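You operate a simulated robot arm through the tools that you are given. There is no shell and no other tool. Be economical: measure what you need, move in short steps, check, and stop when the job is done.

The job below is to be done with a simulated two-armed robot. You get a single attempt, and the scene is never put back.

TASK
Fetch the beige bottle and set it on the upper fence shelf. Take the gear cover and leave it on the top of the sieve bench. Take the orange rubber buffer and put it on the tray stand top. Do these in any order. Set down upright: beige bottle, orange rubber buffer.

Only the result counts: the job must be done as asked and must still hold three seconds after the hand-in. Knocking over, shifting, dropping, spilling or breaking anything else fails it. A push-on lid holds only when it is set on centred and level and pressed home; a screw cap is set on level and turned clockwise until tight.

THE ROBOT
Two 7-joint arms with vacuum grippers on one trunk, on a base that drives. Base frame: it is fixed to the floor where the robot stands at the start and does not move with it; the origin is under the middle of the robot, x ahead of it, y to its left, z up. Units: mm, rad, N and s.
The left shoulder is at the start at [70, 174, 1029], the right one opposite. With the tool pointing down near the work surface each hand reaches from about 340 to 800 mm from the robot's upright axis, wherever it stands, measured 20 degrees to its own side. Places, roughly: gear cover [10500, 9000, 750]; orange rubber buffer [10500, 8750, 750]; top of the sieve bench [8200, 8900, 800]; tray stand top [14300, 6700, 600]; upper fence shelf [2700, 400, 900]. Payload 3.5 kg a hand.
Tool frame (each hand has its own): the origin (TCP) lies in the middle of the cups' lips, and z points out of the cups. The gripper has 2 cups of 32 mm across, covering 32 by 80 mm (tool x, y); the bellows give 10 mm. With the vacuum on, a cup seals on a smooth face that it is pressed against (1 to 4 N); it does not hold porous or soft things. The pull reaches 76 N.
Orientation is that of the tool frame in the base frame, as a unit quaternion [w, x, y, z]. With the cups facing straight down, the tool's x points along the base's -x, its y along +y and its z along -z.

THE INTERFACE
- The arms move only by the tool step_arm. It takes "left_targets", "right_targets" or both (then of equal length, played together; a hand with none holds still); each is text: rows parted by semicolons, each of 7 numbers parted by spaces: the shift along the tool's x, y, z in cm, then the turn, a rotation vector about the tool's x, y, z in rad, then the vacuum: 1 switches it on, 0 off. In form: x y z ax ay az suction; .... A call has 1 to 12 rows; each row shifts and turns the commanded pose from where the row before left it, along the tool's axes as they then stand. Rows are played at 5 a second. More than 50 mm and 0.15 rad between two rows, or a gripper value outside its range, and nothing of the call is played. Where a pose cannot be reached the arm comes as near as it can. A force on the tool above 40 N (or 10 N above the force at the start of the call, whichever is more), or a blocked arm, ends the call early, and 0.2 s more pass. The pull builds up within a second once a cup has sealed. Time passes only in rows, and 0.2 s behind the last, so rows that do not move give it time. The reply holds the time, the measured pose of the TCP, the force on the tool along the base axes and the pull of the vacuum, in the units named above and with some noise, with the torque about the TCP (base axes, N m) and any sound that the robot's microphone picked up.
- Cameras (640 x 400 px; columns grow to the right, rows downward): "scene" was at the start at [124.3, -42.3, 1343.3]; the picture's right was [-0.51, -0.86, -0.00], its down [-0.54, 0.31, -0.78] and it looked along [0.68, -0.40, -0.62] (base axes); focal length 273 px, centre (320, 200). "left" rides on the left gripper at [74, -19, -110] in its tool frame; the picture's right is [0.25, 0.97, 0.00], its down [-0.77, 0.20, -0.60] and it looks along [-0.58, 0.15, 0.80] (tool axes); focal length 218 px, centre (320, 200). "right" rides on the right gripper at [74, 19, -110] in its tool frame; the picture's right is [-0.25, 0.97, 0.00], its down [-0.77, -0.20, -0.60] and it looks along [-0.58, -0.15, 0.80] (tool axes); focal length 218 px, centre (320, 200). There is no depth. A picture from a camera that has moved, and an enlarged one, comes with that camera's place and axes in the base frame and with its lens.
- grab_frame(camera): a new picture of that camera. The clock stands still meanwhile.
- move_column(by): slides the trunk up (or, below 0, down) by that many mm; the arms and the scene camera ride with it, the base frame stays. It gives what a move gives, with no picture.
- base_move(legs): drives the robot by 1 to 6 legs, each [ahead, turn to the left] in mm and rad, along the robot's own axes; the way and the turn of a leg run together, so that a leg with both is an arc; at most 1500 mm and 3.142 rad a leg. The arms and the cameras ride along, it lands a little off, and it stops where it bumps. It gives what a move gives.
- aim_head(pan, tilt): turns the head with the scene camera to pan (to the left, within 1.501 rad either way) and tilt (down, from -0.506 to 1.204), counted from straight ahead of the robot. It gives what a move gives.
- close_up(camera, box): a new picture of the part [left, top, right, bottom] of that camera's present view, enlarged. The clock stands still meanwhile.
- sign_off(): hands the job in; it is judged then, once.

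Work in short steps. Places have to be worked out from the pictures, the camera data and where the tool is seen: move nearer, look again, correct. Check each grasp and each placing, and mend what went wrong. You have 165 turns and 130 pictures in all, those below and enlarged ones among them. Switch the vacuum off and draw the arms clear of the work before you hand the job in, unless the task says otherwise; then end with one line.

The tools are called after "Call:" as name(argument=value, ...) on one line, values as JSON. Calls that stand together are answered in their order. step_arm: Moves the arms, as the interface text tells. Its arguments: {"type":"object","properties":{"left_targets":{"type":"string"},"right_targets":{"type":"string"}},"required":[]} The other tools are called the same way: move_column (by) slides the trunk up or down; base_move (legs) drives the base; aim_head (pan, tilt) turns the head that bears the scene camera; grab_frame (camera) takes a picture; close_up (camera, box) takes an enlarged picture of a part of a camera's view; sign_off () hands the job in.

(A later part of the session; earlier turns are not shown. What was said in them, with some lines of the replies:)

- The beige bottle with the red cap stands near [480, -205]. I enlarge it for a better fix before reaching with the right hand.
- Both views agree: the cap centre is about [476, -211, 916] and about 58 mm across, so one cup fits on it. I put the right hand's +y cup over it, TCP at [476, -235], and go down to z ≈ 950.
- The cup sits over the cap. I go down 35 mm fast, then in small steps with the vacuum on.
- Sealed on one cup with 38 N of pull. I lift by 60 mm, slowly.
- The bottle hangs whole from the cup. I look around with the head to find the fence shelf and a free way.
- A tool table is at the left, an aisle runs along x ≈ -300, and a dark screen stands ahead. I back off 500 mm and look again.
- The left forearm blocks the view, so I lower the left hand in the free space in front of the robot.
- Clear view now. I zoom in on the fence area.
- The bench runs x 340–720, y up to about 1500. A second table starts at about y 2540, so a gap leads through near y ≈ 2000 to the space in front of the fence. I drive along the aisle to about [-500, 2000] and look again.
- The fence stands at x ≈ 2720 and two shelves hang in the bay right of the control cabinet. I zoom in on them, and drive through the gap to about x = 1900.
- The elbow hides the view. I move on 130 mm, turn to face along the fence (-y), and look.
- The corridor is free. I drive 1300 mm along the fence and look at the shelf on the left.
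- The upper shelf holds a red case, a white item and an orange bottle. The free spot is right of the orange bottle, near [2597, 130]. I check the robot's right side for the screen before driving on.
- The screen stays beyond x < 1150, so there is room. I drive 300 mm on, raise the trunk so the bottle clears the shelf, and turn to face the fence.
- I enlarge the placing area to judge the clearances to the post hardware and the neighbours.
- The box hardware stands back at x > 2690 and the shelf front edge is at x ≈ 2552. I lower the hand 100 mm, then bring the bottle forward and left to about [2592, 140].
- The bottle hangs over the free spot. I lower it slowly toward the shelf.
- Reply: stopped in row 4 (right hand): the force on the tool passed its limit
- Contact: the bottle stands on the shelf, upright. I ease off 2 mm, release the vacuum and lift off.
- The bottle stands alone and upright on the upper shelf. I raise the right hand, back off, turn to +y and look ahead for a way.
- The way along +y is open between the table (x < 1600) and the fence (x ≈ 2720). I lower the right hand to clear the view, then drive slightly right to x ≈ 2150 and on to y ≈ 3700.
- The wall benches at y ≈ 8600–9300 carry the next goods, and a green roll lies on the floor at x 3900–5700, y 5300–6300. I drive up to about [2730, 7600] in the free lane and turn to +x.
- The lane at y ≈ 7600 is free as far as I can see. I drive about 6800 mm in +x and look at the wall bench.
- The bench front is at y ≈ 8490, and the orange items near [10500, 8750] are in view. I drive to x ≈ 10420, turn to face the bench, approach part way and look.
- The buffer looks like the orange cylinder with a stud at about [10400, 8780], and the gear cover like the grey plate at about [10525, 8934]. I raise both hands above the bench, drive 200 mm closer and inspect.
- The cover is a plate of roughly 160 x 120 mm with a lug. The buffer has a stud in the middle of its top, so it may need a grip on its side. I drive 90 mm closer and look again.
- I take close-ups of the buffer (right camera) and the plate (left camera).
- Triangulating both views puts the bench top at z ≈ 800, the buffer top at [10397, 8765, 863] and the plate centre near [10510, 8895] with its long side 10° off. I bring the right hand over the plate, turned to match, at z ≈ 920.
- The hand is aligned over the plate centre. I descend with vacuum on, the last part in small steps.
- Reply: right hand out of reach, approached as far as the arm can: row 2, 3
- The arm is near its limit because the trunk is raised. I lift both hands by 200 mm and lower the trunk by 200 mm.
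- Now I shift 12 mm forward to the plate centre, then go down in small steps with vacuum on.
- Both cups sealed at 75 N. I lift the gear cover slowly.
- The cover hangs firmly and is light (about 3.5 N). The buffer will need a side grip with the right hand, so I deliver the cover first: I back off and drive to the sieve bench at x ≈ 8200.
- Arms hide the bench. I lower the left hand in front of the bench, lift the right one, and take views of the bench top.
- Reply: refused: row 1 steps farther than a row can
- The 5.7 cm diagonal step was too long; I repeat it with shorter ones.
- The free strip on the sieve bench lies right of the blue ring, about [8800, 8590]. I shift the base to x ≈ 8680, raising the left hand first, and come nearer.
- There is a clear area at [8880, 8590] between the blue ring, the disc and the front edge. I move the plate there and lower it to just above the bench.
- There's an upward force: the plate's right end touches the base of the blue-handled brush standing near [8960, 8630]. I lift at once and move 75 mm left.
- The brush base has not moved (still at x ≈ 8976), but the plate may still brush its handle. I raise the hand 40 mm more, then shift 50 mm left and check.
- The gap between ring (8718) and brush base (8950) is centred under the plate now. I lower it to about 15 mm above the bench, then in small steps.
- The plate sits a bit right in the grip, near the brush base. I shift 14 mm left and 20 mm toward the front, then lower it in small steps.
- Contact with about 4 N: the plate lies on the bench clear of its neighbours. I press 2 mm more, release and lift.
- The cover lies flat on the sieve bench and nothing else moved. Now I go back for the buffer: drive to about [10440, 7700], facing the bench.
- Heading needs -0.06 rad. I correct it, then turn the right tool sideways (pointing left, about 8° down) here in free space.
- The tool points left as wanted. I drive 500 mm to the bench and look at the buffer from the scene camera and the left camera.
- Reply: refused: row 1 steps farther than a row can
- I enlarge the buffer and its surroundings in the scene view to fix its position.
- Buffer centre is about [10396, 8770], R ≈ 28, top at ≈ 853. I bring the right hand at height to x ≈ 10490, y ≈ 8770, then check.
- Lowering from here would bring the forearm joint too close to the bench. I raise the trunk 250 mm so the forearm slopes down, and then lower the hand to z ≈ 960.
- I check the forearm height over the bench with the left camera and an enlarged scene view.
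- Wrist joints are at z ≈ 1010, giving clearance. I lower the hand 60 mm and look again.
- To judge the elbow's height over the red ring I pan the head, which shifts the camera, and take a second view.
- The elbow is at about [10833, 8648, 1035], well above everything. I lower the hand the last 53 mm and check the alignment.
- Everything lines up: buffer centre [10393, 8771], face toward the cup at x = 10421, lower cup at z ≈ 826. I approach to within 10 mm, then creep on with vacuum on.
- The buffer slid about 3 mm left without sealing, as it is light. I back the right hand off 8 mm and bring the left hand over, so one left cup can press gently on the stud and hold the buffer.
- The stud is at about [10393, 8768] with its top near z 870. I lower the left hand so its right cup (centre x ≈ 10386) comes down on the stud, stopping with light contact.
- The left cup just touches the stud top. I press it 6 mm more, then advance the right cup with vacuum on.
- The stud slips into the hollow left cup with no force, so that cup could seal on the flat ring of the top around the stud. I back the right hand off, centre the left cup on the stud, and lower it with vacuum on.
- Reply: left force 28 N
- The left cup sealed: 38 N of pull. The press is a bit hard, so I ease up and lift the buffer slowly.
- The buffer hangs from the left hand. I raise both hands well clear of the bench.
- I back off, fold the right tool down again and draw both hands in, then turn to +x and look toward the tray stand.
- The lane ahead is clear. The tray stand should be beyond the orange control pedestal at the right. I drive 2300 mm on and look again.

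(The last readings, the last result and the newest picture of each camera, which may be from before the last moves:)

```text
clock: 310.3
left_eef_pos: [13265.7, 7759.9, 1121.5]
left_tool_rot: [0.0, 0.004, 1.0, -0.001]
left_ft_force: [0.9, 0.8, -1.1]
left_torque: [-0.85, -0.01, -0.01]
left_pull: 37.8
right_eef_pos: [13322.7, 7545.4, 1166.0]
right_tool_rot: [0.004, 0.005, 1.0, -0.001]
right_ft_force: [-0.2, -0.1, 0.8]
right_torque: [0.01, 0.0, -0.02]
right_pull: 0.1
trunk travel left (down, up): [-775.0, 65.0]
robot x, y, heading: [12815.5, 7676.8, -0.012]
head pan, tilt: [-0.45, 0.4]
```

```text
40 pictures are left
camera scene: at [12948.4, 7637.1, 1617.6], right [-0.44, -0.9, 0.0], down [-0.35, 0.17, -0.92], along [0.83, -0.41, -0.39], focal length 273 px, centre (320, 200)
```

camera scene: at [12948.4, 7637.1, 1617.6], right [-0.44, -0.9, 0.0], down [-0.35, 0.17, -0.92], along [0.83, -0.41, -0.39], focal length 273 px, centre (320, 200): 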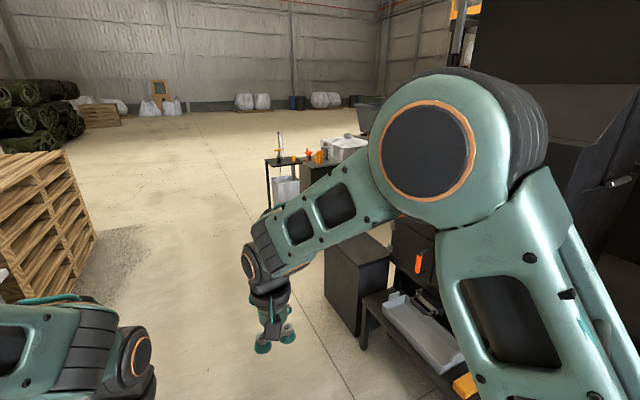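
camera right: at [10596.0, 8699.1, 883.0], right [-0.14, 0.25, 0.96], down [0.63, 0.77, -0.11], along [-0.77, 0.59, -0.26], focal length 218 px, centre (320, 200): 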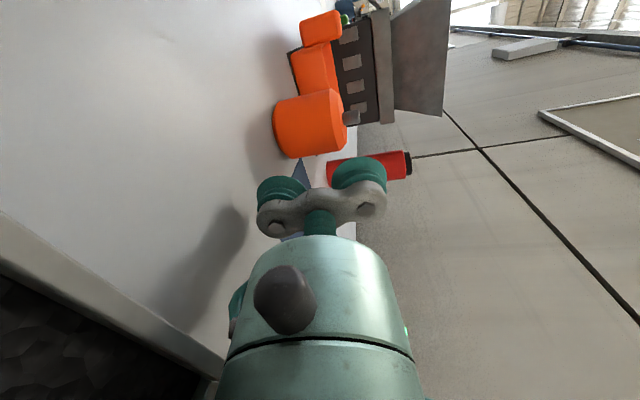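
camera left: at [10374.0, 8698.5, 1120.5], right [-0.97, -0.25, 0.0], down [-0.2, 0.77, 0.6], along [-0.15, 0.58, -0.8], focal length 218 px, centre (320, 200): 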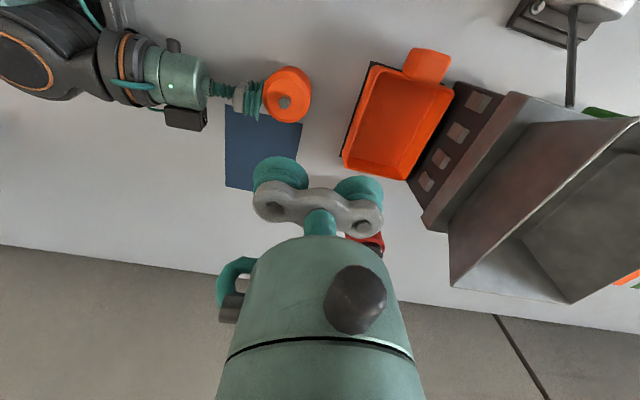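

The right arm hides the target area. I lower the right hand and look again.

Call:
step_arm(right_targets="0 0 5 0 0 0 0;0 0 5 0 0 0 0;0 0 5 0 0 0 0;0 0 5 0 0 0 0;0 0 5 0 0 0 0;0 0 5 0 0 0 0;0 0 5 0 0 0 0;0 0 5 0 0 0 0")

Call:
aim_head(pan=-0.6, tilt=0.45)

Call:
grab_frame(camera="scene")

```text
clock: 312.1
left_eef_pos: [13266.5, 7760.5, 1122.0]
left_tool_rot: [-0.002, 0.004, 1.0, 0.0]
left_ft_force: [-0.8, -1.0, -2.4]
left_torque: [-0.88, 0.01, -0.03]
left_pull: 37.4
right_eef_pos: [13324.3, 7548.5, 767.3]
right_tool_rot: [0.003, 0.004, 1.0, 0.0]
right_ft_force: [-0.6, -0.2, -0.6]
right_torque: [0.02, 0.0, 0.0]
right_pull: 0.1
trunk travel left (down, up): [-775.0, 65.0]
robot x, y, heading: [12816.7, 7677.7, -0.009]
head pan, tilt: [-0.45, 0.4]
```

```text
clock: 312.8
left_eef_pos: [13265.8, 7761.3, 1122.9]
left_tool_rot: [0.0, 0.005, 1.0, 0.0]
left_ft_force: [1.2, -0.5, -1.0]
left_torque: [-0.9, 0.0, -0.01]
left_pull: 37.7
right_eef_pos: [13324.5, 7548.0, 769.1]
right_tool_rot: [0.004, 0.005, 1.0, -0.001]
right_ft_force: [0.1, 0.6, 0.0]
right_torque: [0.0, -0.03, -0.01]
right_pull: 0.0
trunk travel left (down, up): [-775.0, 65.0]
robot x, y, heading: [12815.9, 7675.8, -0.01]
head pan, tilt: [-0.6, 0.45]
```

```text
39 pictures are left
camera scene: at [12940.2, 7625.5, 1613.0], right [-0.57, -0.82, 0.0], down [-0.36, 0.25, -0.9], along [0.74, -0.51, -0.44], focal length 273 px, centre (320, 200)
```

scene: 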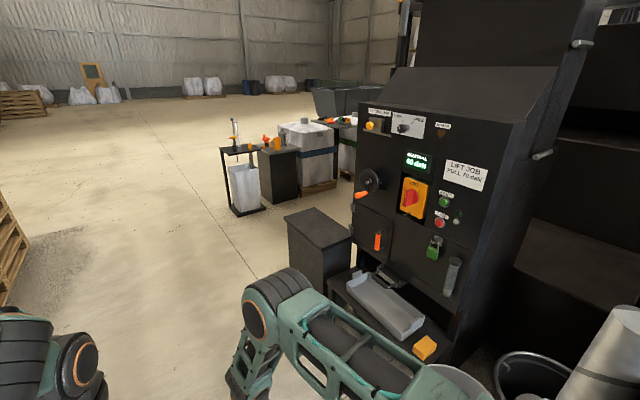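

The dark box top at x 14085–14575, y 6590–6820 matches the tray stand. I drive to x ≈ 14150, turn to face it and look.

Call:
base_move(legs=[[1330, 0], [0, -1.56], [250, 0]])

Call:
aim_head(pan=0.1, tilt=0.7)

Call:
grab_frame(camera="scene")

```text
clock: 324.8
left_eef_pos: [14262.4, 6974.2, 1122.2]
left_tool_rot: [0.0, 0.707, 0.708, -0.001]
left_ft_force: [0.4, 0.0, -2.0]
left_torque: [-0.04, 0.82, 0.01]
left_pull: 37.2
right_eef_pos: [14049.4, 6914.9, 769.6]
right_tool_rot: [0.001, 0.707, 0.707, -0.003]
right_ft_force: [-0.7, 1.5, 0.1]
right_torque: [-0.02, 0.01, 0.02]
right_pull: 0.2
trunk travel left (down, up): [-775.0, 65.0]
robot x, y, heading: [14173.4, 7422.8, -1.571]
head pan, tilt: [-0.6, 0.45]
```

```text
clock: 325.9
left_eef_pos: [14262.8, 6974.5, 1121.9]
left_tool_rot: [0.001, 0.707, 0.708, 0.001]
left_ft_force: [-0.6, 0.4, -1.8]
left_torque: [-0.01, 0.87, 0.04]
left_pull: 37.7
right_eef_pos: [14050.7, 6914.5, 767.6]
right_tool_rot: [0.002, 0.707, 0.707, -0.003]
right_ft_force: [-1.1, 0.1, -0.1]
right_torque: [0.02, 0.01, 0.01]
right_pull: 0.0
trunk travel left (down, up): [-775.0, 65.0]
robot x, y, heading: [14175.1, 7425.0, -1.565]
head pan, tilt: [0.099, 0.7]
```

```text
38 pictures are left
camera scene: at [14182.5, 7291.3, 1590.8], right [-0.99, -0.1, 0.0], down [-0.06, 0.64, -0.77], along [0.08, -0.76, -0.64], focal length 273 px, centre (320, 200)
```

scene: 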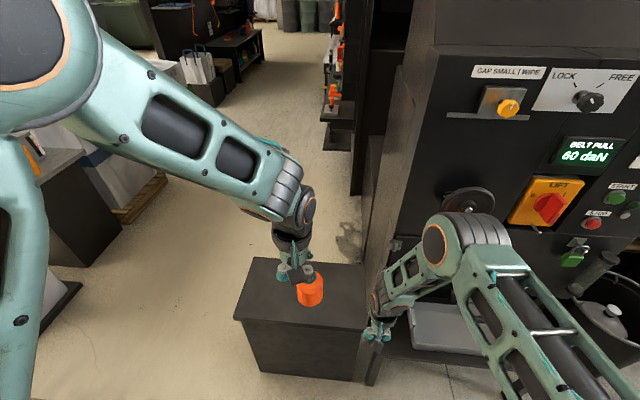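

The stand top is empty, its middle is about [14305, 6690, 600]. I draw the right hand back, raise the left one, drive 100 mm closer and lower the trunk by 350 mm.

Call:
step_arm(left_targets="0 0 -4 0 0 0 1;0 0 -4 0 0 0 1;0 0 -4 0 0 0 1;0 0 -3 0 0 0 1", right_targets="4 0 -2.5 0 0 0 0;4 0 -2.5 0 0 0 0;4 0 -2.5 0 0 0 0;3 0 -2.5 0 0 0 0")

Call:
base_move(legs=[[100, 0]])

Call:
move_column(by=-350)

Call:
grab_frame(camera="scene")

```text
clock: 326.9
left_eef_pos: [14265.5, 6979.1, 1270.0]
left_tool_rot: [0.0, 0.706, 0.708, -0.001]
left_ft_force: [1.0, -0.3, -2.5]
left_torque: [-0.05, 0.9, -0.01]
left_pull: 38.0
right_eef_pos: [14050.0, 7062.7, 869.1]
right_tool_rot: [0.003, 0.707, 0.707, -0.004]
right_ft_force: [0.6, -0.4, 0.6]
right_torque: [-0.03, 0.02, 0.02]
right_pull: 0.0
trunk travel left (down, up): [-775.0, 65.0]
robot x, y, heading: [14176.7, 7423.4, -1.569]
head pan, tilt: [0.099, 0.7]
```

```text
clock: 328.0
left_eef_pos: [14262.6, 6879.0, 1270.6]
left_tool_rot: [0.001, 0.707, 0.707, 0.0]
left_ft_force: [0.5, -0.7, -1.9]
left_torque: [-0.04, 0.84, 0.02]
left_pull: 37.9
right_eef_pos: [14050.7, 6963.3, 869.4]
right_tool_rot: [0.001, 0.706, 0.708, -0.003]
right_ft_force: [-0.4, -0.5, 0.5]
right_torque: [-0.02, -0.01, 0.03]
right_pull: 0.1
trunk travel left (down, up): [-775.0, 65.0]
robot x, y, heading: [14171.8, 7325.1, -1.576]
head pan, tilt: [0.099, 0.7]
```

```text
clock: 331.4
left_eef_pos: [14263.5, 6877.0, 921.6]
left_tool_rot: [0.0, 0.707, 0.707, 0.0]
left_ft_force: [0.1, -0.3, -1.1]
left_torque: [-0.03, 0.82, -0.02]
left_pull: 37.5
right_eef_pos: [14049.6, 6963.0, 517.7]
right_tool_rot: [0.003, 0.707, 0.707, -0.003]
right_ft_force: [0.7, 1.0, -0.5]
right_torque: [-0.02, -0.01, -0.04]
right_pull: 0.0
trunk travel left (down, up): [-425.0, 415.0]
robot x, y, heading: [14175.5, 7326.6, -1.572]
head pan, tilt: [0.099, 0.7]
```

```text
37 pictures are left
camera scene: at [14182.6, 7192.3, 1240.8], right [-1.0, -0.1, 0.0], down [-0.06, 0.64, -0.76], along [0.08, -0.76, -0.64], focal length 273 px, centre (320, 200)
```

scene: 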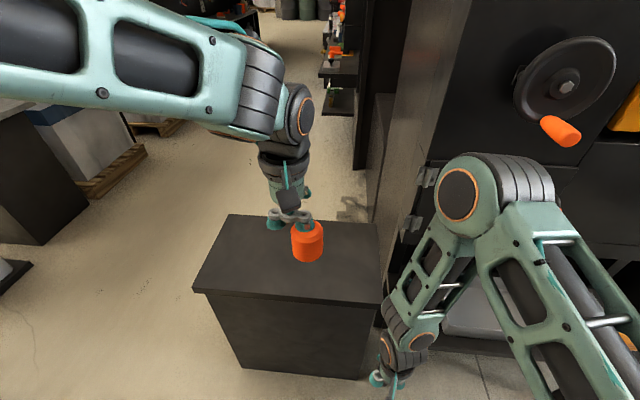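

Height check fits z ≈ 600. I move the buffer over the middle of the stand and lower to about 35 mm above contact.

Call:
step_arm(left_targets="-4.2 1.28 0 0 0 0 1;-4.2 1.28 0 0 0 0 1;-4.2 1.28 0 0 0 0 1;-4.1 1.28 0 0 0 0 1;0 0 4.6 0 0 0 1;0 0 4.6 0 0 0 1;0 0 4.6 0 0 0 1;0 0 4.6 0 0 0 1;0 0 4.6 0 0 0 1;0 0 0 0 0 0 1")

Call:
grab_frame(camera="scene")

```text
clock: 333.6
left_eef_pos: [14315.6, 6708.5, 689.2]
left_tool_rot: [0.001, 0.707, 0.707, 0.0]
left_ft_force: [0.4, 0.4, -0.4]
left_torque: [-0.03, 0.86, 0.02]
left_pull: 37.5
right_eef_pos: [14049.8, 6963.5, 519.0]
right_tool_rot: [0.002, 0.707, 0.707, -0.003]
right_ft_force: [-0.8, 0.6, -0.1]
right_torque: [0.02, -0.01, 0.02]
right_pull: 0.0
trunk travel left (down, up): [-425.0, 415.0]
robot x, y, heading: [14175.5, 7327.0, -1.569]
head pan, tilt: [0.099, 0.7]
```

```text
36 pictures are left
camera scene: at [14182.4, 7192.8, 1240.9], right [-1.0, -0.1, 0.0], down [-0.06, 0.64, -0.77], along [0.08, -0.76, -0.64], focal length 273 px, centre (320, 200)
```

scene: 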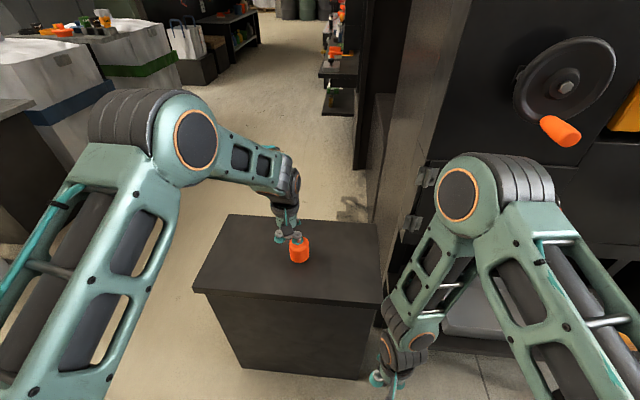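

Over the middle of the stand. I lower in small steps until contact.

Call:
step_arm(left_targets="0 0 1.5 0 0 0 1;0 0 0.7 0 0 0 1;0 0 0.4 0 0 0 1;0 0 0.3 0 0 0 1;0 0 0.3 0 0 0 1;0 0 0 0 0 0 1")

```text
clock: 334.5
left_eef_pos: [14316.0, 6706.8, 667.8]
left_tool_rot: [0.004, 0.707, 0.707, -0.004]
left_ft_force: [2.0, 5.5, 15.5]
left_torque: [0.0, 1.03, -0.07]
left_pull: 38.0
right_eef_pos: [14048.6, 6963.9, 519.3]
right_tool_rot: [0.002, 0.706, 0.708, -0.004]
right_ft_force: [-0.2, 0.1, 0.0]
right_torque: [0.02, -0.02, 0.03]
right_pull: 0.1
trunk travel left (down, up): [-425.0, 415.0]
robot x, y, heading: [14180.4, 7327.3, -1.573]
head pan, tilt: [0.099, 0.7]
stopped in row 4 (left hand): the force on the tool passed its limit (the readings are from after the stop); the commanded pose is now the measured one
```

Contact at z ≈ 668 with 15 N. I ease off 3 mm, release the vacuum, and check before lifting fully.

Call:
step_arm(left_targets="0 0 -0.3 0 0 0 1;0 0 0 0 0 0 0;0 0 0 0 0 0 0;0 0 0 0 0 0 0;0 0 0 0 0 0 0;0 0 0 0 0 0 0")

Call:
close_up(camera="scene", box=[240, 190, 360, 290])

```text
clock: 335.9
left_eef_pos: [14315.1, 6707.4, 668.8]
left_tool_rot: [0.003, 0.707, 0.707, -0.003]
left_ft_force: [3.4, 1.3, 6.7]
left_torque: [-0.03, 0.14, 0.0]
left_pull: 0.0
right_eef_pos: [14050.1, 6963.4, 518.4]
right_tool_rot: [0.002, 0.707, 0.708, -0.002]
right_ft_force: [-0.5, 0.8, -0.4]
right_torque: [0.0, -0.02, 0.01]
right_pull: 0.1
trunk travel left (down, up): [-425.0, 415.0]
robot x, y, heading: [14174.0, 7326.0, -1.57]
head pan, tilt: [0.099, 0.7]
```

```text
4.00 times, centred on (300, 240) of scene
camera zoom: at [14182.9, 7192.8, 1240.9], right [-0.99, -0.1, 0.0], down [-0.06, 0.64, -0.77], along [0.08, -0.76, -0.64], focal length 1093 px, centre (400, 40)
```

zoom: 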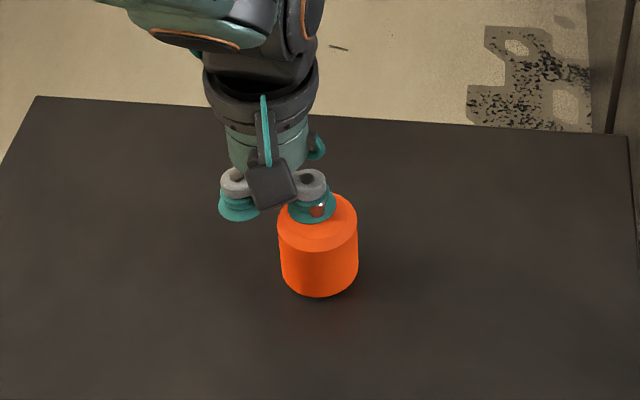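

The buffer stands upright and is released. I lift straight up slowly so the stud slips out of the cup.

Call:
step_arm(left_targets="0 0 -0.3 0 0 0 0;0 0 -0.4 0 0 0 0;0 0 -0.6 0 0 0 0;0 0 -1 0 0 0 0;0 0 -2 0 0 0 0;0 0 -4 0 0 0 0;0 0 -4 0 0 0 0;0 0 -4 0 0 0 0")

Call:
grab_frame(camera="scene")

Call:
close_up(camera="scene", box=[240, 190, 360, 290])

```text
clock: 337.7
left_eef_pos: [14315.8, 6709.7, 836.7]
left_tool_rot: [0.003, 0.706, 0.708, -0.003]
left_ft_force: [0.1, 0.8, -0.1]
left_torque: [-0.02, -0.01, -0.01]
left_pull: 0.1
right_eef_pos: [14049.9, 6963.1, 517.6]
right_tool_rot: [0.001, 0.707, 0.707, -0.003]
right_ft_force: [0.7, 1.1, 0.1]
right_torque: [-0.01, 0.0, -0.01]
right_pull: 0.1
trunk travel left (down, up): [-425.0, 415.0]
robot x, y, heading: [14177.3, 7325.9, -1.575]
head pan, tilt: [0.099, 0.7]
```

```text
34 pictures are left
camera scene: at [14182.5, 7193.0, 1240.9], right [-0.99, -0.1, 0.0], down [-0.06, 0.64, -0.77], along [0.08, -0.76, -0.64], focal length 273 px, centre (320, 200)
```

scene: 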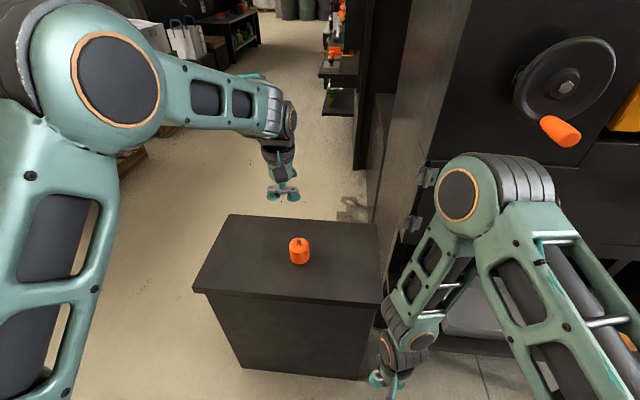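

```text
4.00 times, centred on (300, 240) of scene
camera zoom: at [14182.5, 7193.0, 1240.9], right [-0.99, -0.1, 0.0], down [-0.06, 0.64, -0.77], along [0.08, -0.76, -0.64], focal length 1093 px, centre (400, 40)
```

zoom: 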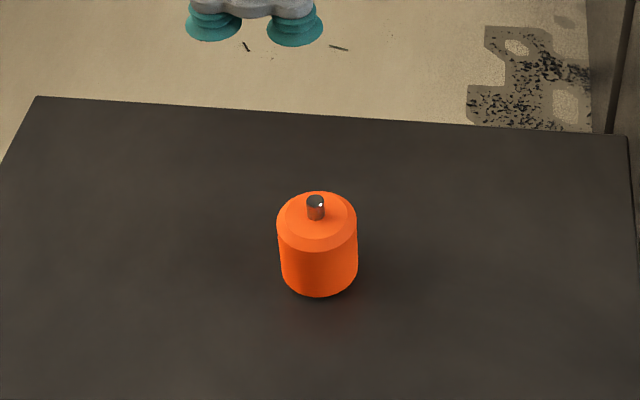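

The buffer stands upright on the tray stand. I back the robot off so that both arms are clear.

Call:
base_move(legs=[[-350, 0]])

Call:
grab_frame(camera="scene")

```text
clock: 339.9
left_eef_pos: [14317.6, 7059.0, 836.7]
left_tool_rot: [0.003, 0.705, 0.709, -0.003]
left_ft_force: [-0.3, -0.5, 0.0]
left_torque: [-0.02, -0.01, 0.0]
left_pull: 0.1
right_eef_pos: [14050.1, 7312.4, 517.6]
right_tool_rot: [0.002, 0.706, 0.708, -0.003]
right_ft_force: [-0.6, 0.2, 0.6]
right_torque: [0.02, 0.0, -0.01]
right_pull: 0.0
trunk travel left (down, up): [-425.0, 415.0]
robot x, y, heading: [14173.7, 7672.7, -1.571]
head pan, tilt: [0.099, 0.7]
```

```text
32 pictures are left
camera scene: at [14182.4, 7542.8, 1240.9], right [-0.99, -0.1, 0.0], down [-0.07, 0.64, -0.77], along [0.08, -0.76, -0.64], focal length 273 px, centre (320, 200)
```

scene: 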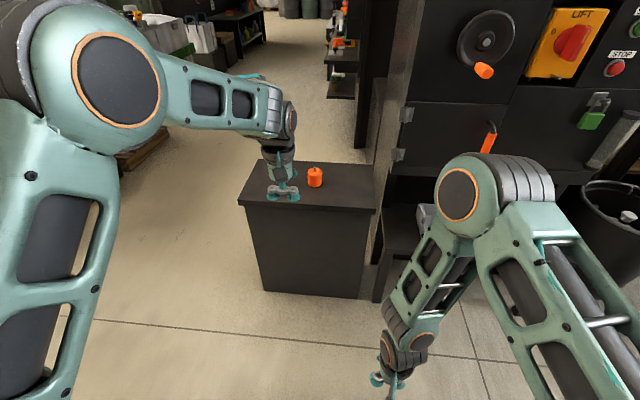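

All three things are in place, the vacuum is off and the arms are clear, so I hand the job in.

Call:
sign_off()

```text
The job is handed in.
```

The job is handed in: the beige bottle stands upright on the upper fence shelf, the gear cover lies flat on the sieve bench, and the orange rubber buffer stands upright on the tray stand. While placing the cover, I touched a blue-handled brush on the sieve bench; it did not move.
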